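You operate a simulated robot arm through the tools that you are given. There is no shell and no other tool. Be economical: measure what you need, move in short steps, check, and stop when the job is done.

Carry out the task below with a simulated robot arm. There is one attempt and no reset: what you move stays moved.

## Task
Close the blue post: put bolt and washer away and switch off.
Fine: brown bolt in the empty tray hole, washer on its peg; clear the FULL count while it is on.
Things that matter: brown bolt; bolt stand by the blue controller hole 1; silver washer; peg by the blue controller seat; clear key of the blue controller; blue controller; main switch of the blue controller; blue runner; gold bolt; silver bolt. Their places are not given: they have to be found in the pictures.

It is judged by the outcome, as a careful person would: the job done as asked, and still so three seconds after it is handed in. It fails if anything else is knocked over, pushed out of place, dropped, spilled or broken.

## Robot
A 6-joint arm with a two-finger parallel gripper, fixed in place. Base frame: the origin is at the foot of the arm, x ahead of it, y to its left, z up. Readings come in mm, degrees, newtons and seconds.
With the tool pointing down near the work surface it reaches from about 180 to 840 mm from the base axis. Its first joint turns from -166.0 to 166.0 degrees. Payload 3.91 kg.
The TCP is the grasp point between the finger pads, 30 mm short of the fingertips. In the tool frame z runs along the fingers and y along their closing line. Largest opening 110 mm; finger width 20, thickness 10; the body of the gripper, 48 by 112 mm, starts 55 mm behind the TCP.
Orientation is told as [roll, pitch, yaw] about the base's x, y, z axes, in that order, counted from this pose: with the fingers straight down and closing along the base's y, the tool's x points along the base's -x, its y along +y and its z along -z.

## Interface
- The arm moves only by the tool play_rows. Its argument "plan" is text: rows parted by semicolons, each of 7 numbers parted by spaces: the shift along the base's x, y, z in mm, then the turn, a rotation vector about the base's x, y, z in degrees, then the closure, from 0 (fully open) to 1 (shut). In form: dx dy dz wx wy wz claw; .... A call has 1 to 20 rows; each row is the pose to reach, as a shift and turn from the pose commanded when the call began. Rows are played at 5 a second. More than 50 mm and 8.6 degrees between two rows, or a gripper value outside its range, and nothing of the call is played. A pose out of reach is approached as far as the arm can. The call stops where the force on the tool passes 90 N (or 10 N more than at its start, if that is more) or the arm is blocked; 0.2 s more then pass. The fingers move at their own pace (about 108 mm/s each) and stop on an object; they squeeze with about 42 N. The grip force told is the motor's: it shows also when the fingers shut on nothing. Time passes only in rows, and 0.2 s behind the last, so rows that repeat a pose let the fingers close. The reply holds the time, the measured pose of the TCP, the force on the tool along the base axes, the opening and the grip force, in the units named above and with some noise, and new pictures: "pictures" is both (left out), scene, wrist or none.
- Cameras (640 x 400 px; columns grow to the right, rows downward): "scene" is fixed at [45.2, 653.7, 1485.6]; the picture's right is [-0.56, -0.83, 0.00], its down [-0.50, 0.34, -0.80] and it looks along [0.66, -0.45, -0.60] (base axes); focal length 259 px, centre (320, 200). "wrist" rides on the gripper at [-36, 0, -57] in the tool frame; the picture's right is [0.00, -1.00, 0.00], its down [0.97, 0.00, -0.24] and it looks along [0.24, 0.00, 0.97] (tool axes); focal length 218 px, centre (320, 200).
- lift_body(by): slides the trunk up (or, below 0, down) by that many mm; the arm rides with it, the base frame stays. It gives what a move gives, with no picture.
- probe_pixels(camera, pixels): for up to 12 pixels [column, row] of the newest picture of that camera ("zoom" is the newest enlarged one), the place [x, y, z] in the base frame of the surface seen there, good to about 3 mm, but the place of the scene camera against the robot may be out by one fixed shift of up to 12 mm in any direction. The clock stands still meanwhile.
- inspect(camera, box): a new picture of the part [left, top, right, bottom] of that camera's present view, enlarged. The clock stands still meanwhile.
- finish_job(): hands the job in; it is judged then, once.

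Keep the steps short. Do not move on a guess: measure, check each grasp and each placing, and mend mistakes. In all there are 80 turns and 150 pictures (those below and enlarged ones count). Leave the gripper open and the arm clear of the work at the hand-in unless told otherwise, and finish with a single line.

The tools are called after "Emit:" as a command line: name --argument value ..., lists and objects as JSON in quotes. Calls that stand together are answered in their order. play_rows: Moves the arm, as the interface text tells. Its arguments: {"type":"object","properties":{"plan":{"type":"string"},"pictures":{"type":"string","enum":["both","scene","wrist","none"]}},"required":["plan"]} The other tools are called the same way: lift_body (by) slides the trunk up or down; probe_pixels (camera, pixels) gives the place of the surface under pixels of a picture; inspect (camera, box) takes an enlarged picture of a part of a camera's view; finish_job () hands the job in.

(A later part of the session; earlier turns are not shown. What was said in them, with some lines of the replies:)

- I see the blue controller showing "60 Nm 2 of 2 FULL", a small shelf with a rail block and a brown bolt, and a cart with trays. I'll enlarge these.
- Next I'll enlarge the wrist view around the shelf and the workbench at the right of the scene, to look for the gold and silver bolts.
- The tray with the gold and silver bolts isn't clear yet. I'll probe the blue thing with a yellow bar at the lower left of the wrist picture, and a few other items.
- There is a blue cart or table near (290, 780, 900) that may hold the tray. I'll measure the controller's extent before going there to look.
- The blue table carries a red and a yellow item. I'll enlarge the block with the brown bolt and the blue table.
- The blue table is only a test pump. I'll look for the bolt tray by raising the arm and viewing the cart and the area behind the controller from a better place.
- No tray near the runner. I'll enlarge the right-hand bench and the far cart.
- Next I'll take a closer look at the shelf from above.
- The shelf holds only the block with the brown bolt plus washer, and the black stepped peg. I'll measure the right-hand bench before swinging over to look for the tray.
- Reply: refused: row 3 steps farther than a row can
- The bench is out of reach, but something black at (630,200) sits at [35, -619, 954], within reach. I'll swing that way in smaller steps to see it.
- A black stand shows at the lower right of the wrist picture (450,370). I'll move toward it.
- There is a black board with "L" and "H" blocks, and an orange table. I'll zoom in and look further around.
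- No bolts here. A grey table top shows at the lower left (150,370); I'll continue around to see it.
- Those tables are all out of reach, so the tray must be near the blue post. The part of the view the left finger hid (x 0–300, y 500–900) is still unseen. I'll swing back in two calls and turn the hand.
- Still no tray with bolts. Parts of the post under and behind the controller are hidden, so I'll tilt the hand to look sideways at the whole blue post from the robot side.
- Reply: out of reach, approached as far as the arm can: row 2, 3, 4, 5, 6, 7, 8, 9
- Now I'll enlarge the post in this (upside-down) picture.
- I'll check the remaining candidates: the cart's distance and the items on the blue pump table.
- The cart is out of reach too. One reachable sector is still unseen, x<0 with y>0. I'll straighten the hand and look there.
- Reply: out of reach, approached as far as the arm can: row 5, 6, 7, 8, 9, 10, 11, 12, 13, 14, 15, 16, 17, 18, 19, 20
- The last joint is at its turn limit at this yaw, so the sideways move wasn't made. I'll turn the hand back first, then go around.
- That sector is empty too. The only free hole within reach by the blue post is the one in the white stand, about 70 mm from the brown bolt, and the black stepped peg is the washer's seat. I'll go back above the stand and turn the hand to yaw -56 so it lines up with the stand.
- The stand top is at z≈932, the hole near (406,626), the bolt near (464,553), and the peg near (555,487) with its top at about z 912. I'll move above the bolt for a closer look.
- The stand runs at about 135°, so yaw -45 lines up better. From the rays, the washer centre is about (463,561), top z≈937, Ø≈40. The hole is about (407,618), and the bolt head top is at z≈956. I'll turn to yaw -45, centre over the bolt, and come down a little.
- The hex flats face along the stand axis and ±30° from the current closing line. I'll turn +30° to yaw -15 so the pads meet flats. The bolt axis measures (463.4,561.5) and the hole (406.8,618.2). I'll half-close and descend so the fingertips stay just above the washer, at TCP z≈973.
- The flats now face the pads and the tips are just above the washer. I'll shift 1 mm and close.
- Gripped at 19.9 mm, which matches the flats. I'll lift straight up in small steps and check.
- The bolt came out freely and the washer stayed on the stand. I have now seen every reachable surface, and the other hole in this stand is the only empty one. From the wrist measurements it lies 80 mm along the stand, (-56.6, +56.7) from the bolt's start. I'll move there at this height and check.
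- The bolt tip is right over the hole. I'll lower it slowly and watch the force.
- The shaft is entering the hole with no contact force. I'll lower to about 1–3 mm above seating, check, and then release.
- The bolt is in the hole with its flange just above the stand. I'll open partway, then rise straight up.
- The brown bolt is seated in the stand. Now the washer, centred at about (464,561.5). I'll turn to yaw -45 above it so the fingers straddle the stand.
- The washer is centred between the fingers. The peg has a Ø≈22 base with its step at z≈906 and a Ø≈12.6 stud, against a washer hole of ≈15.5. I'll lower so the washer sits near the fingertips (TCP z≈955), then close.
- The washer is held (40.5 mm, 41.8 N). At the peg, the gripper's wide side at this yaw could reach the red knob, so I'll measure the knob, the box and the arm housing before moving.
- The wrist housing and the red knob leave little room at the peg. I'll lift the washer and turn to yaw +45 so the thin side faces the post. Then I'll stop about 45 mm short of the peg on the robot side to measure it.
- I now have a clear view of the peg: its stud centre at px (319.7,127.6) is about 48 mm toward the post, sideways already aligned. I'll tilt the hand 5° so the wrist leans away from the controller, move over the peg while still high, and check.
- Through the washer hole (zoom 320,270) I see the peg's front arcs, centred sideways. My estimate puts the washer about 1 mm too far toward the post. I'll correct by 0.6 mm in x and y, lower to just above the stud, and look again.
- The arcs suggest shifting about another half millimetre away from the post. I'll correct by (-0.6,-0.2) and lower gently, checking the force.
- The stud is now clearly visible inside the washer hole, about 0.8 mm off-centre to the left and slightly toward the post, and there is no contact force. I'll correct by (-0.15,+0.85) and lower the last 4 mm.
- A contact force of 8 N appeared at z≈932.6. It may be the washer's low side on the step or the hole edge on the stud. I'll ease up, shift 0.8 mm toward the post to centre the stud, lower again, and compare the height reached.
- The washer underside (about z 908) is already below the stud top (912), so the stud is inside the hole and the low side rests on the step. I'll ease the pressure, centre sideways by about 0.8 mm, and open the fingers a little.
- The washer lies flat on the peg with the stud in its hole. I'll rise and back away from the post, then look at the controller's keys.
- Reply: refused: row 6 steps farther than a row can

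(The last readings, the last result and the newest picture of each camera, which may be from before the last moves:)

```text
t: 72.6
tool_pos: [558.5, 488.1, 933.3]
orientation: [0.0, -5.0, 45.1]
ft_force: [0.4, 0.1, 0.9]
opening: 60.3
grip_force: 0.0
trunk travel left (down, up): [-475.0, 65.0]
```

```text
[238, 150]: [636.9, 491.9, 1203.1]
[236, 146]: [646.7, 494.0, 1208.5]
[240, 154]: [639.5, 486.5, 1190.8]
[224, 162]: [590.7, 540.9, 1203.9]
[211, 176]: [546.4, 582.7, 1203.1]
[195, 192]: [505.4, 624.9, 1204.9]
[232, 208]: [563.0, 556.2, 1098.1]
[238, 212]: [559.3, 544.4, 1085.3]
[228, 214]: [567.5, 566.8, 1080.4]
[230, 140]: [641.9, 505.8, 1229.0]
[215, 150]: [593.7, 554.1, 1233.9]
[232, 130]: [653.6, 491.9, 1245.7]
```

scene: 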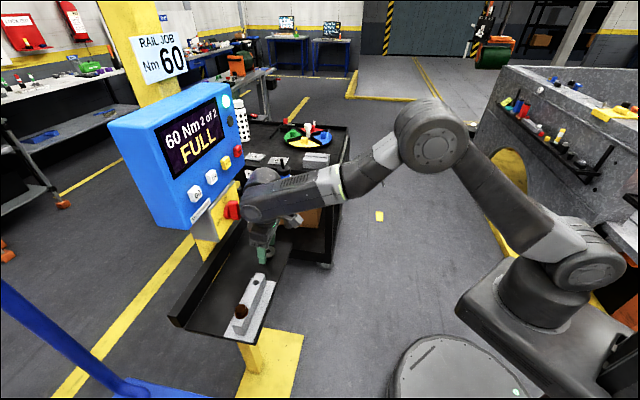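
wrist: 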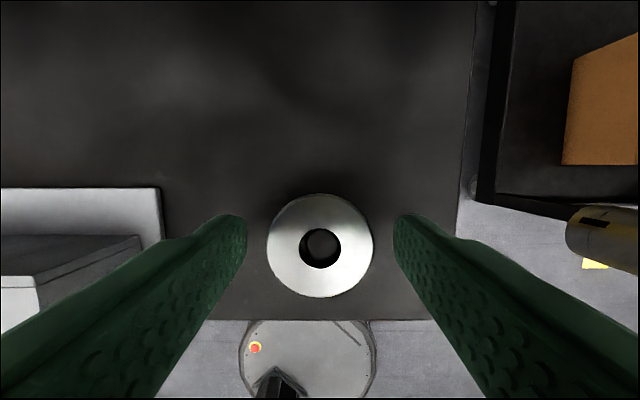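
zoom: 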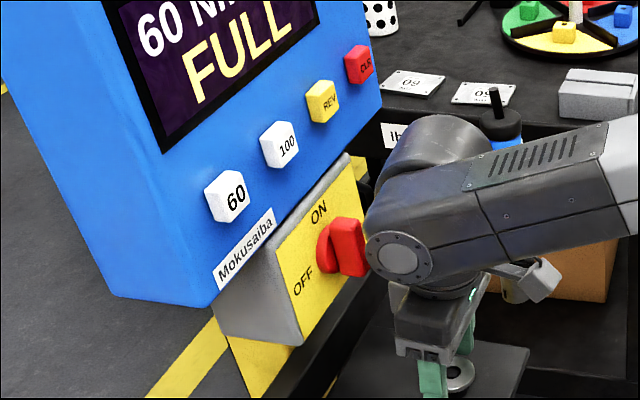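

Only the step size was refused. I'll do the same retreat with smaller steps.

Emit:
play_rows --plan "0 0 10 0 0 0 0.45; 0 0 25 0 0 0 0.45; -10 -10 40 0 0 0 0.45; -30 -30 50 0 0 0 0.45; -55 -55 60 0 0 0 0.45; -75 -75 85 0 0 0 0.45; -95 -95 115 0 0 0 0.45; -110 -110 145 0 0 0 0.45; -120 -120 170 0 0 0 0.45; -120 -120 170 0 0 0 0.45"

Emit:
inspect --camera "wrist" --box '[180, 0, 460, 200]'

```text
t: 74.8
tool_pos: [438.9, 368.8, 1100.6]
orientation: [0.0, -5.0, 45.1]
ft_force: [-1.4, 0.2, -0.1]
opening: 60.7
grip_force: 0.1
trunk travel left (down, up): [-475.0, 65.0]
```

scene: 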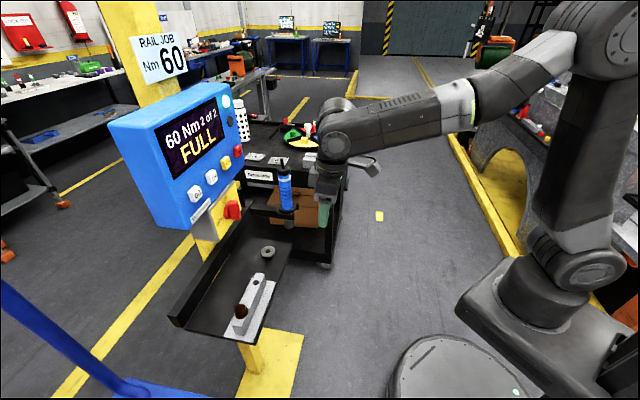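
wrist: 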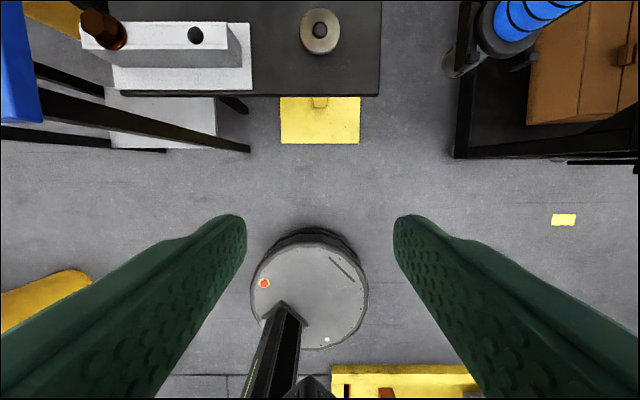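

```text
2.00 times, centred on (320, 100) of wrist
```

zoom: 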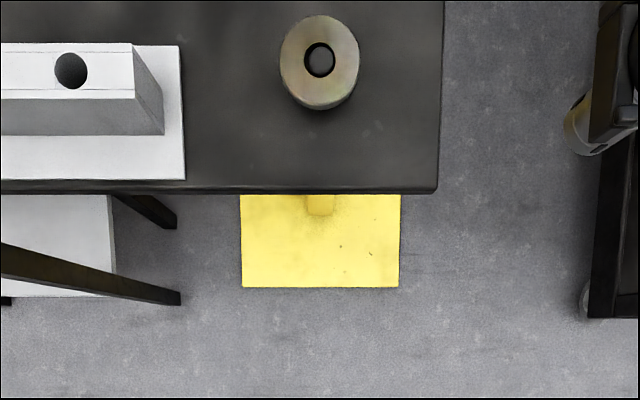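

The washer is on its peg and the bolt is in the stand. The controller face is vertical and faces the robot along (-0.71,-0.71). I'll close the fingers and bring the hand level, pointing at the CLR key and stopping about 60 mm short.

Emit:
play_rows --plan "12 5 9 5.46 -5.46 0 0.6; 25 11 19 10.9 -10.9 0 0.8; 37 17 28 16.4 -16.4 0 1; 49 22 37 21.8 -21.8 0 1; 61 28 46 27.3 -27.3 0 1; 74 33 56 32.8 -32.8 0 1; 86 39 65 38.2 -38.2 0 1; 98 44 74 43.7 -43.7 0 1; 110 50 84 49.1 -49.1 0 1; 123 55 93 54.6 -54.6 0 1; 135 61 102 60.1 -60.1 0 1; 135 61 102 60.1 -60.1 0 1"

```text
t: 77.4
tool_pos: [572.3, 430.3, 1205.0]
orientation: [172.2, -90.0, -127.4]
ft_force: [-0.1, 0.8, -0.4]
opening: 0.0
grip_force: 37.4
out of reach, approached as far as the arm can: row 7, 8
trunk travel left (down, up): [-475.0, 65.0]
```

scene: 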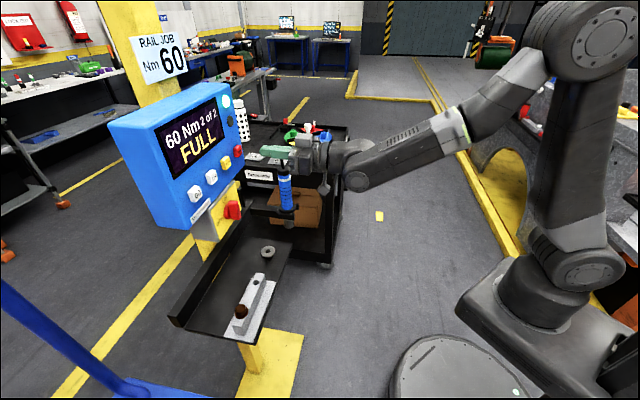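
wrist: 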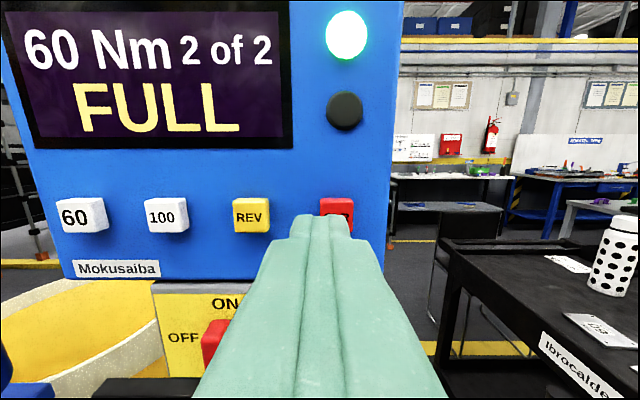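

The hand is level and I see CLR at px (336,207), just above the fingertips. I'll probe the keys, panel and knob with the wrist camera.

Emit:
probe_pixels --camera "wrist" --pixels '[[328, 205], [345, 205], [336, 201], [348, 225], [251, 215], [165, 215], [368, 215], [300, 170], [212, 345], [180, 310], [220, 330], [345, 110]]'

Emit:
inspect --camera "wrist" --box '[260, 160, 400, 260]'

```text
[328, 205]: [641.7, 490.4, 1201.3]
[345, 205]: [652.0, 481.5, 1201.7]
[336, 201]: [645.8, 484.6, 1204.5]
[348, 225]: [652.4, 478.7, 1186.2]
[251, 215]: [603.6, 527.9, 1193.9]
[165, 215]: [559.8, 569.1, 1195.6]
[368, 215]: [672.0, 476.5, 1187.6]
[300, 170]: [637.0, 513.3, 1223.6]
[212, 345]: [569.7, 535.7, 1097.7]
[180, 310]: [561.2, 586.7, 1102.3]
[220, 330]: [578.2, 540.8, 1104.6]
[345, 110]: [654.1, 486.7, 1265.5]
```

```text
4.00 times, centred on (330, 210) of wrist
```

zoom: 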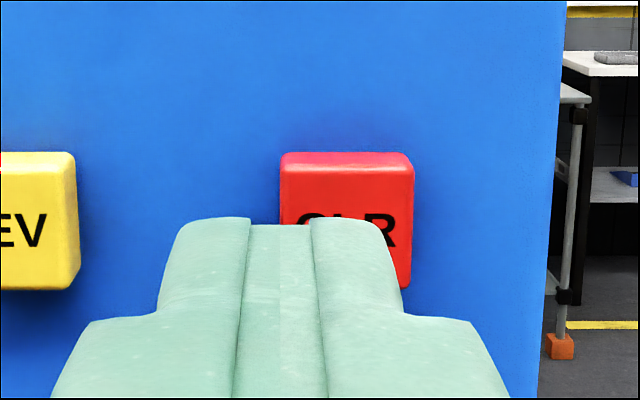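

The CLR face centre measures about (645.5,487.3,1194). I'll align sideways and down, then approach to about 6 mm from the key.

Emit:
play_rows --plan "7.5 -7.5 -10 0 0 0 1; 21.5 6.5 -10 0 0 0 1; 35.5 20.5 -10 0 0 0 1; 46.5 31.5 -10 0 0 0 1; 46.5 31.5 -10 0 0 0 1"

Emit:
inspect --camera "scene" --box '[200, 120, 300, 200]'

```text
t: 78.6
tool_pos: [620.2, 461.9, 1195.3]
orientation: [106.9, -90.0, -62.0]
ft_force: [0.1, 0.3, 0.0]
opening: 0.0
grip_force: 37.9
trunk travel left (down, up): [-475.0, 65.0]
```

scene: 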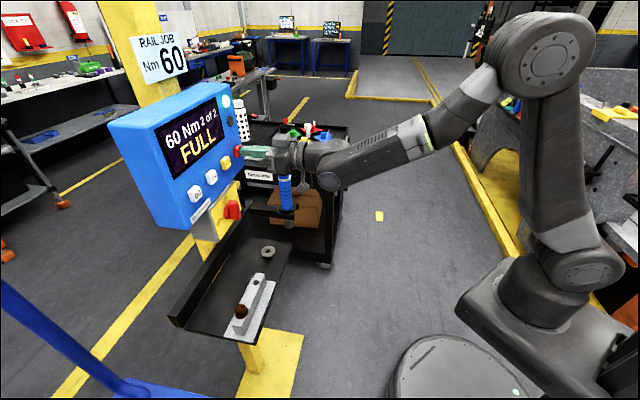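
wrist: 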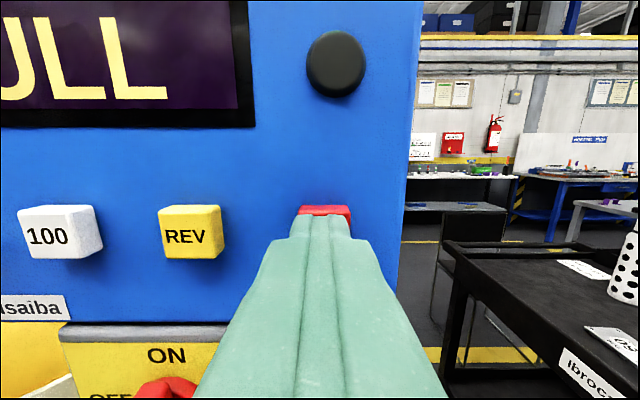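

```text
5.00 times, centred on (250, 160) of scene
```

zoom: 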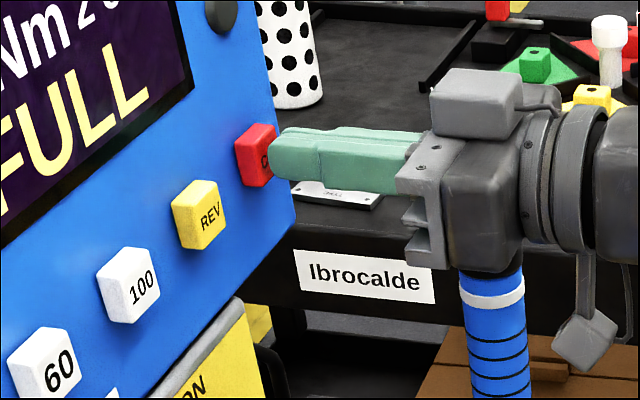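

The fingertip is squarely in front of CLR, about 6 mm off. I'll advance slowly, about 3 mm past contact, and read the force and display.

Emit:
play_rows --plan "2.8 2.8 0 0 0 0 1; 4.2 4.2 0 0 0 0 1; 5.2 5.2 0 0 0 0 1; 6.2 6.2 0 0 0 0 1; 6.2 6.2 0 0 0 0 1" --pictures "scene"

```text
t: 79.8
tool_pos: [626.3, 468.0, 1196.1]
orientation: [-160.0, -90.0, -155.1]
ft_force: [-2.3, -0.5, 0.4]
opening: 0.0
grip_force: 38.2
trunk travel left (down, up): [-475.0, 65.0]
```

scene: 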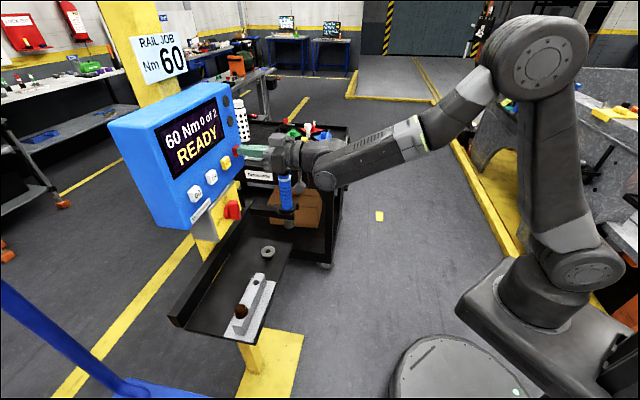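

CLR worked: the display reads "60 Nm 0 of 2 READY". I'll back away and move in front of the red switch with the fingers partly open.

Emit:
play_rows --plan "-15 -15 0 0 0 0 1; -40 -40 0 0 0 0 1; -60 -60 0 0 0 0 0.8; -75.5 -44.5 -24.5 0 0 0 0.6; -91 -29 -49 0 0 0 0.5; -106.5 -13.5 -73.5 0 0 0 0.5; -122 2 -98 0 0 0 0.5; -122 2 -98 0 0 0 0.5"

Emit:
inspect --camera "wrist" --box '[220, 120, 440, 320]'

```text
t: 81.6
tool_pos: [502.5, 474.2, 1098.9]
orientation: [-88.5, -90.0, 133.6]
ft_force: [-1.1, 0.0, -0.2]
opening: 55.0
grip_force: 0.1
trunk travel left (down, up): [-475.0, 65.0]
```

scene: 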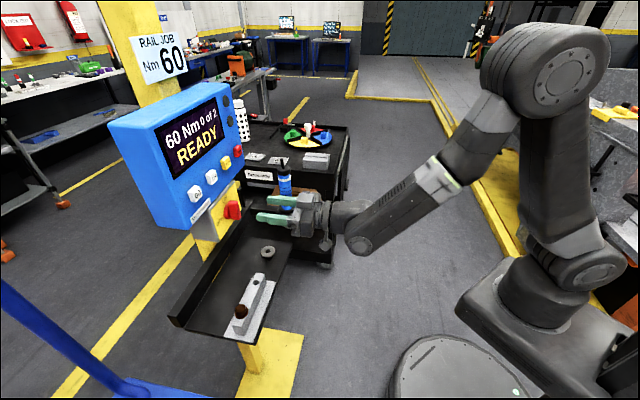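
wrist: 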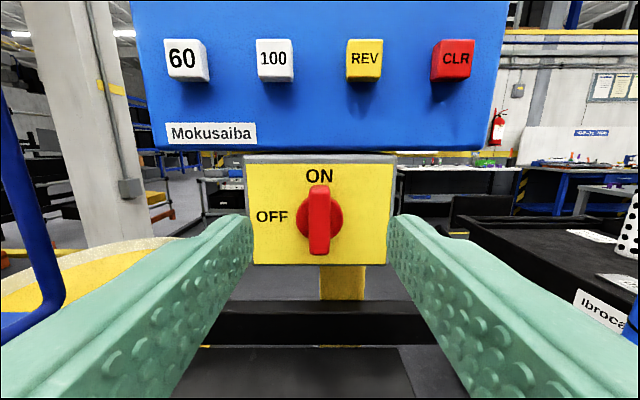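

```text
2.00 times, centred on (330, 220) of wrist
```

zoom: 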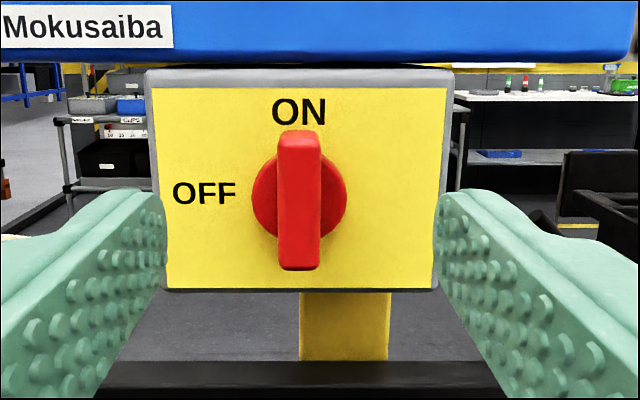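

The lever stands vertical at ON; OFF is to the left, 90° counter-clockwise. I'll probe the lever, disc and panel.

Emit:
probe_pixels --camera "wrist" --pixels '[[315, 195], [323, 195], [319, 190], [319, 220], [312, 222], [325, 222], [319, 245], [319, 252], [301, 218], [340, 218], [270, 240], [370, 240]]'

```text
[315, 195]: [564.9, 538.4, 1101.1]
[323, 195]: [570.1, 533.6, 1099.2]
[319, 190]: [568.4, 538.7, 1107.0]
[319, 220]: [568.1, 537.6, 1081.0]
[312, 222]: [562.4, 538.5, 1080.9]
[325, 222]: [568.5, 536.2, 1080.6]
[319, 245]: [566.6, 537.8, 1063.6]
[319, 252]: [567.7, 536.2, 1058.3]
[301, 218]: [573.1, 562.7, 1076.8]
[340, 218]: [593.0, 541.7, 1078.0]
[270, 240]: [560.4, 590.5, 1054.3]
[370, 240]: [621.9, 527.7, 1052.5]
```

The switch axis is about 15–17 mm below the TCP and sideways aligned. The lever face is at n≈781 and the disc at 803. I'll lower 16.5 mm, advance so the pads straddle the lever, and check before closing.

Emit:
play_rows --plan "0 0 -16.5 0 0 0 0.5; 25 25 -16.5 0 0 0 0.5; 45 45 -16.5 0 0 0 0.5; 54 54 -16.5 0 0 0 0.5; 54 54 -16.5 0 0 0 0.5"

```text
t: 82.8
tool_pos: [557.6, 524.2, 1082.2]
orientation: [5.1, -90.0, 39.9]
ft_force: [-0.1, 0.2, 0.1]
opening: 55.0
grip_force: 0.0
trunk travel left (down, up): [-475.0, 65.0]
```

scene: 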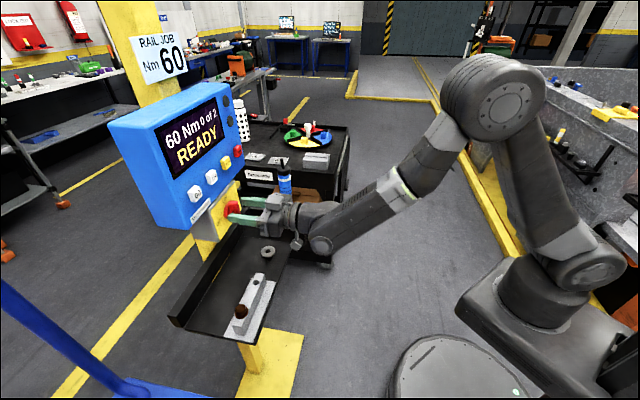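
wrist: 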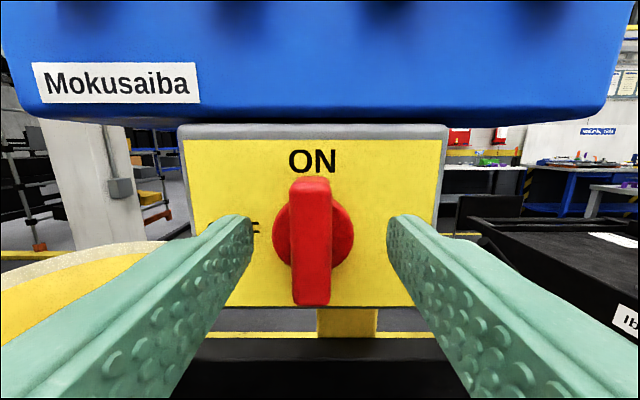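

The pads straddle the lever, which sits about 3 mm left of centre. I'll shift (-2.1,+2.1), close, and check the grip.

Emit:
play_rows --plan "-2.1 2.1 0 0 0 0 0.5; -1.1 3.1 0 0 0 0 0.7; -1.1 3.1 0 0 0 0 0.85; -1.1 3.1 0 0 0 0 1; -1.1 3.1 0 0 0 0 1" --pictures "wrist"

```text
t: 84.0
tool_pos: [556.4, 528.1, 1080.7]
orientation: [-67.3, -90.0, 112.4]
ft_force: [-2.6, 3.2, 0.3]
opening: 15.8
grip_force: 44.8
trunk travel left (down, up): [-475.0, 65.0]
```

wrist: 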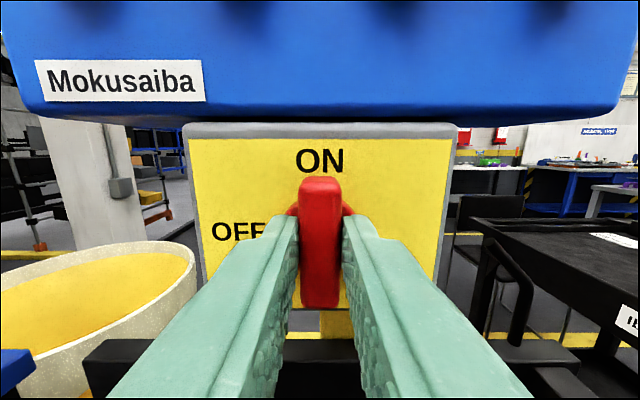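

The lever is gripped at 15.8 mm. I'll turn counter-clockwise as seen from the front: half way first, then check.

Emit:
play_rows --plan "0 0 0 -5.3 -5.3 0 1; 0 0 0 -10.6 -10.6 0 1; 0 0 0 -15.9 -15.9 0 1; 0 0 0 -21.2 -21.2 0 1; 0 0 0 -26.5 -26.5 0 1; 0 0 0 -31.8 -31.8 0 1; 0 0 0 -31.8 -31.8 0 1"

```text
t: 85.6
tool_pos: [553.6, 529.8, 1079.0]
orientation: [-89.6, -44.8, 135.0]
ft_force: [-22.6, 22.9, -13.0]
opening: 15.8
grip_force: 45.0
trunk travel left (down, up): [-475.0, 65.0]
```

scene: 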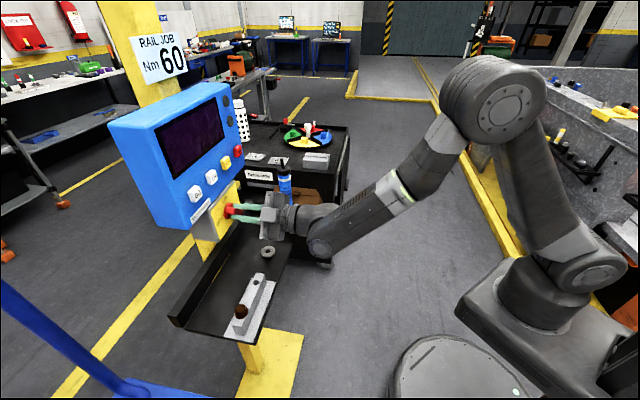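
wrist: 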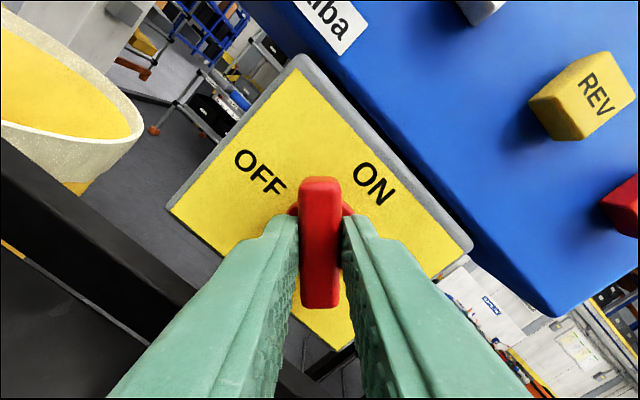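

The screen has gone dark at half turn, and the side force (about 35 N) shows the hand is roughly 6 mm above the switch axis. I'll follow that arc while finishing the turn to OFF.

Emit:
play_rows --plan "-3 3 -1.8 0 0 0 1; -3.4 3.4 -2.3 -5.3 -5.3 0 1; -3.7 3.7 -3 -10.6 -10.6 0 1; -3.9 3.9 -3.7 -15.9 -15.9 0 1; -4.1 4.1 -4.4 -21.2 -21.2 0 1; -4.2 4.2 -5.2 -26.5 -26.5 0 1; -4.2 4.2 -6 -31.8 -31.8 0 1; -4.2 4.2 -6 -31.8 -31.8 0 1"

```text
t: 87.4
tool_pos: [551.9, 531.6, 1074.5]
orientation: [-90.1, 0.1, 135.0]
ft_force: [-17.7, 2.6, -5.4]
opening: 15.8
grip_force: 45.0
trunk travel left (down, up): [-475.0, 65.0]
```

scene: 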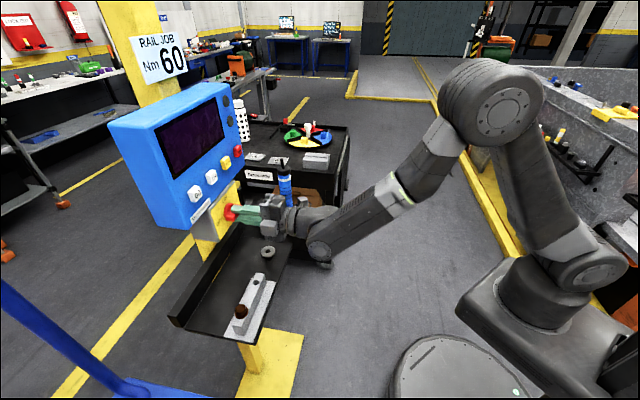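
wrist: 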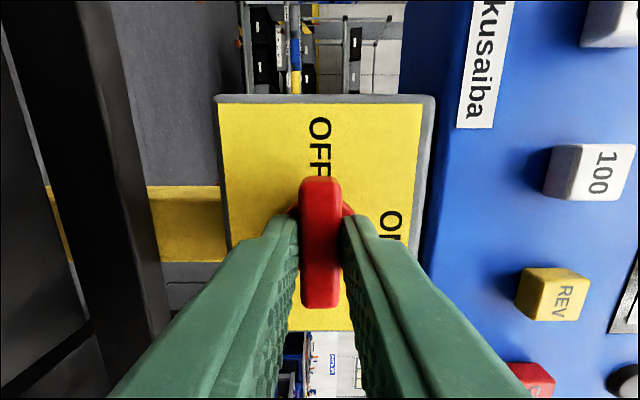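

The lever points to OFF and the screen is dark. I'll open modestly and back straight away.

Emit:
play_rows --plan "0 0 0 0 0 0 0.8; 0 0 0 0 0 0 0.6; 0 0 0 0 0 0 0.6; -8 -8 0 0 0 0 0.6; -25 -25 0 0 0 0 0.6; -50 -50 0 0 0 0 0.6; -80 -80 5 0 0 0 0.5; -110 -110 20 0 0 0 0.3; -140 -140 40 0 0 0 0; -140 -140 40 0 0 0 0"

Emit:
inspect --camera "scene" --box '[160, 130, 300, 350]'

Emit:
inspect --camera "scene" --box '[215, 225, 295, 335]'

```text
t: 89.6
tool_pos: [412.9, 391.3, 1117.6]
orientation: [-90.0, -0.2, 135.0]
ft_force: [0.3, -0.5, -0.5]
opening: 110.1
grip_force: 0.1
trunk travel left (down, up): [-475.0, 65.0]
```

scene: 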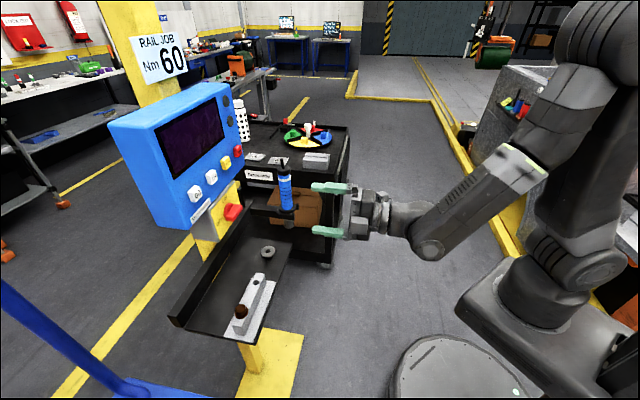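
wrist: 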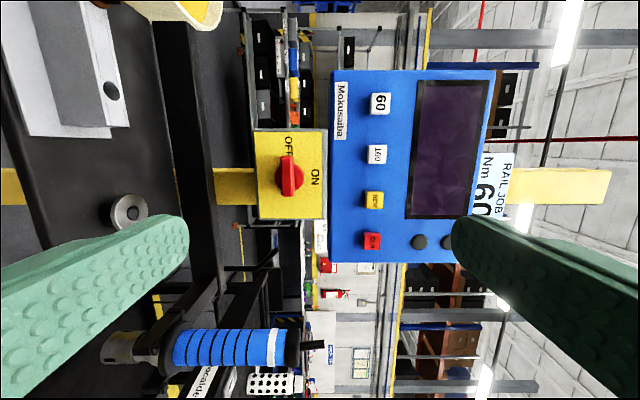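

```text
1.82 times, centred on (230, 240) of scene
```

zoom: 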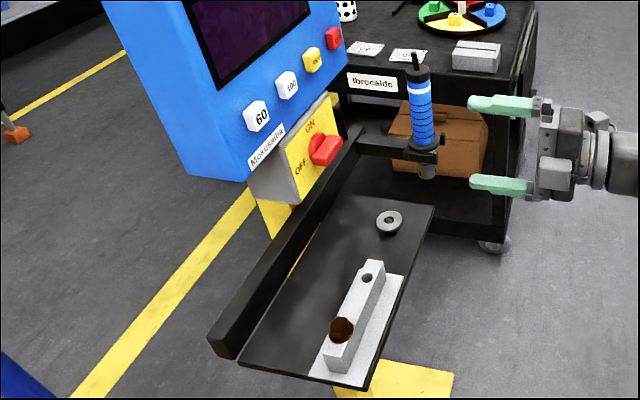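

```text
3.64 times, centred on (255, 280) of scene
```

zoom: 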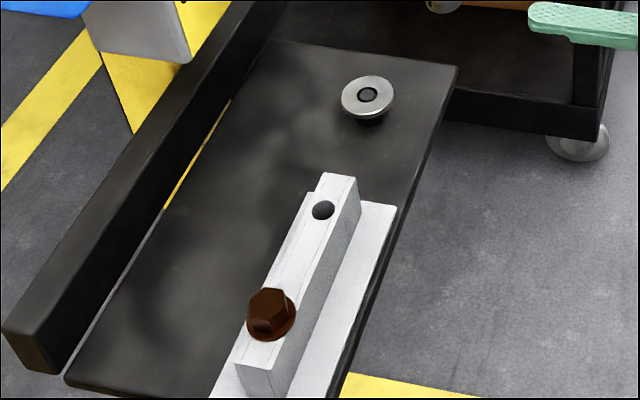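

The washer is flat on the peg, the bolt is seated, the switch is OFF and the screen is dark. Before handing in, I want one last check for another bolt stand (gold and silver bolts) under the shelf. I'll lower the level hand in free space to look there.

Emit:
play_rows --plan "-15 -15 -30 0 0 0 0; -30 -30 -65 0 0 0 0; -40 -40 -105 0 0 0 0; -50 -50 -150 0 0 0 0; -50 -50 -195 0 0 0 0; -50 -50 -240 0 0 0 0; -50 -50 -285 0 0 0 0; -50 -50 -285 0 0 0 0" --pictures "wrist"

```text
t: 91.4
tool_pos: [360.5, 342.5, 829.1]
orientation: [-90.0, 0.0, 135.0]
ft_force: [-0.7, -0.9, 0.2]
opening: 110.1
grip_force: 0.1
trunk travel left (down, up): [-475.0, 65.0]
```

wrist: 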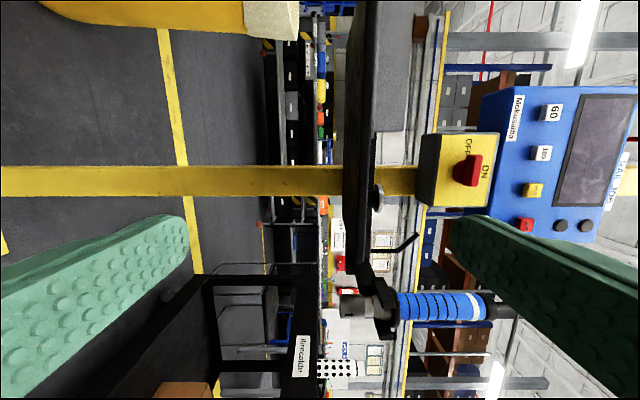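

Nothing is under the shelf, so the stand I used is the only one there. The arm is clear and the gripper is open, so I'll hand in.

Emit:
finish_job

```text
The job is handed in.
```

I moved the brown bolt into the white stand's only empty hole, put the washer on its peg, cleared FULL with CLR while on (0 of 2, READY) and switched off; the gold and silver bolts were never found, so that stand being the tray is my inference.
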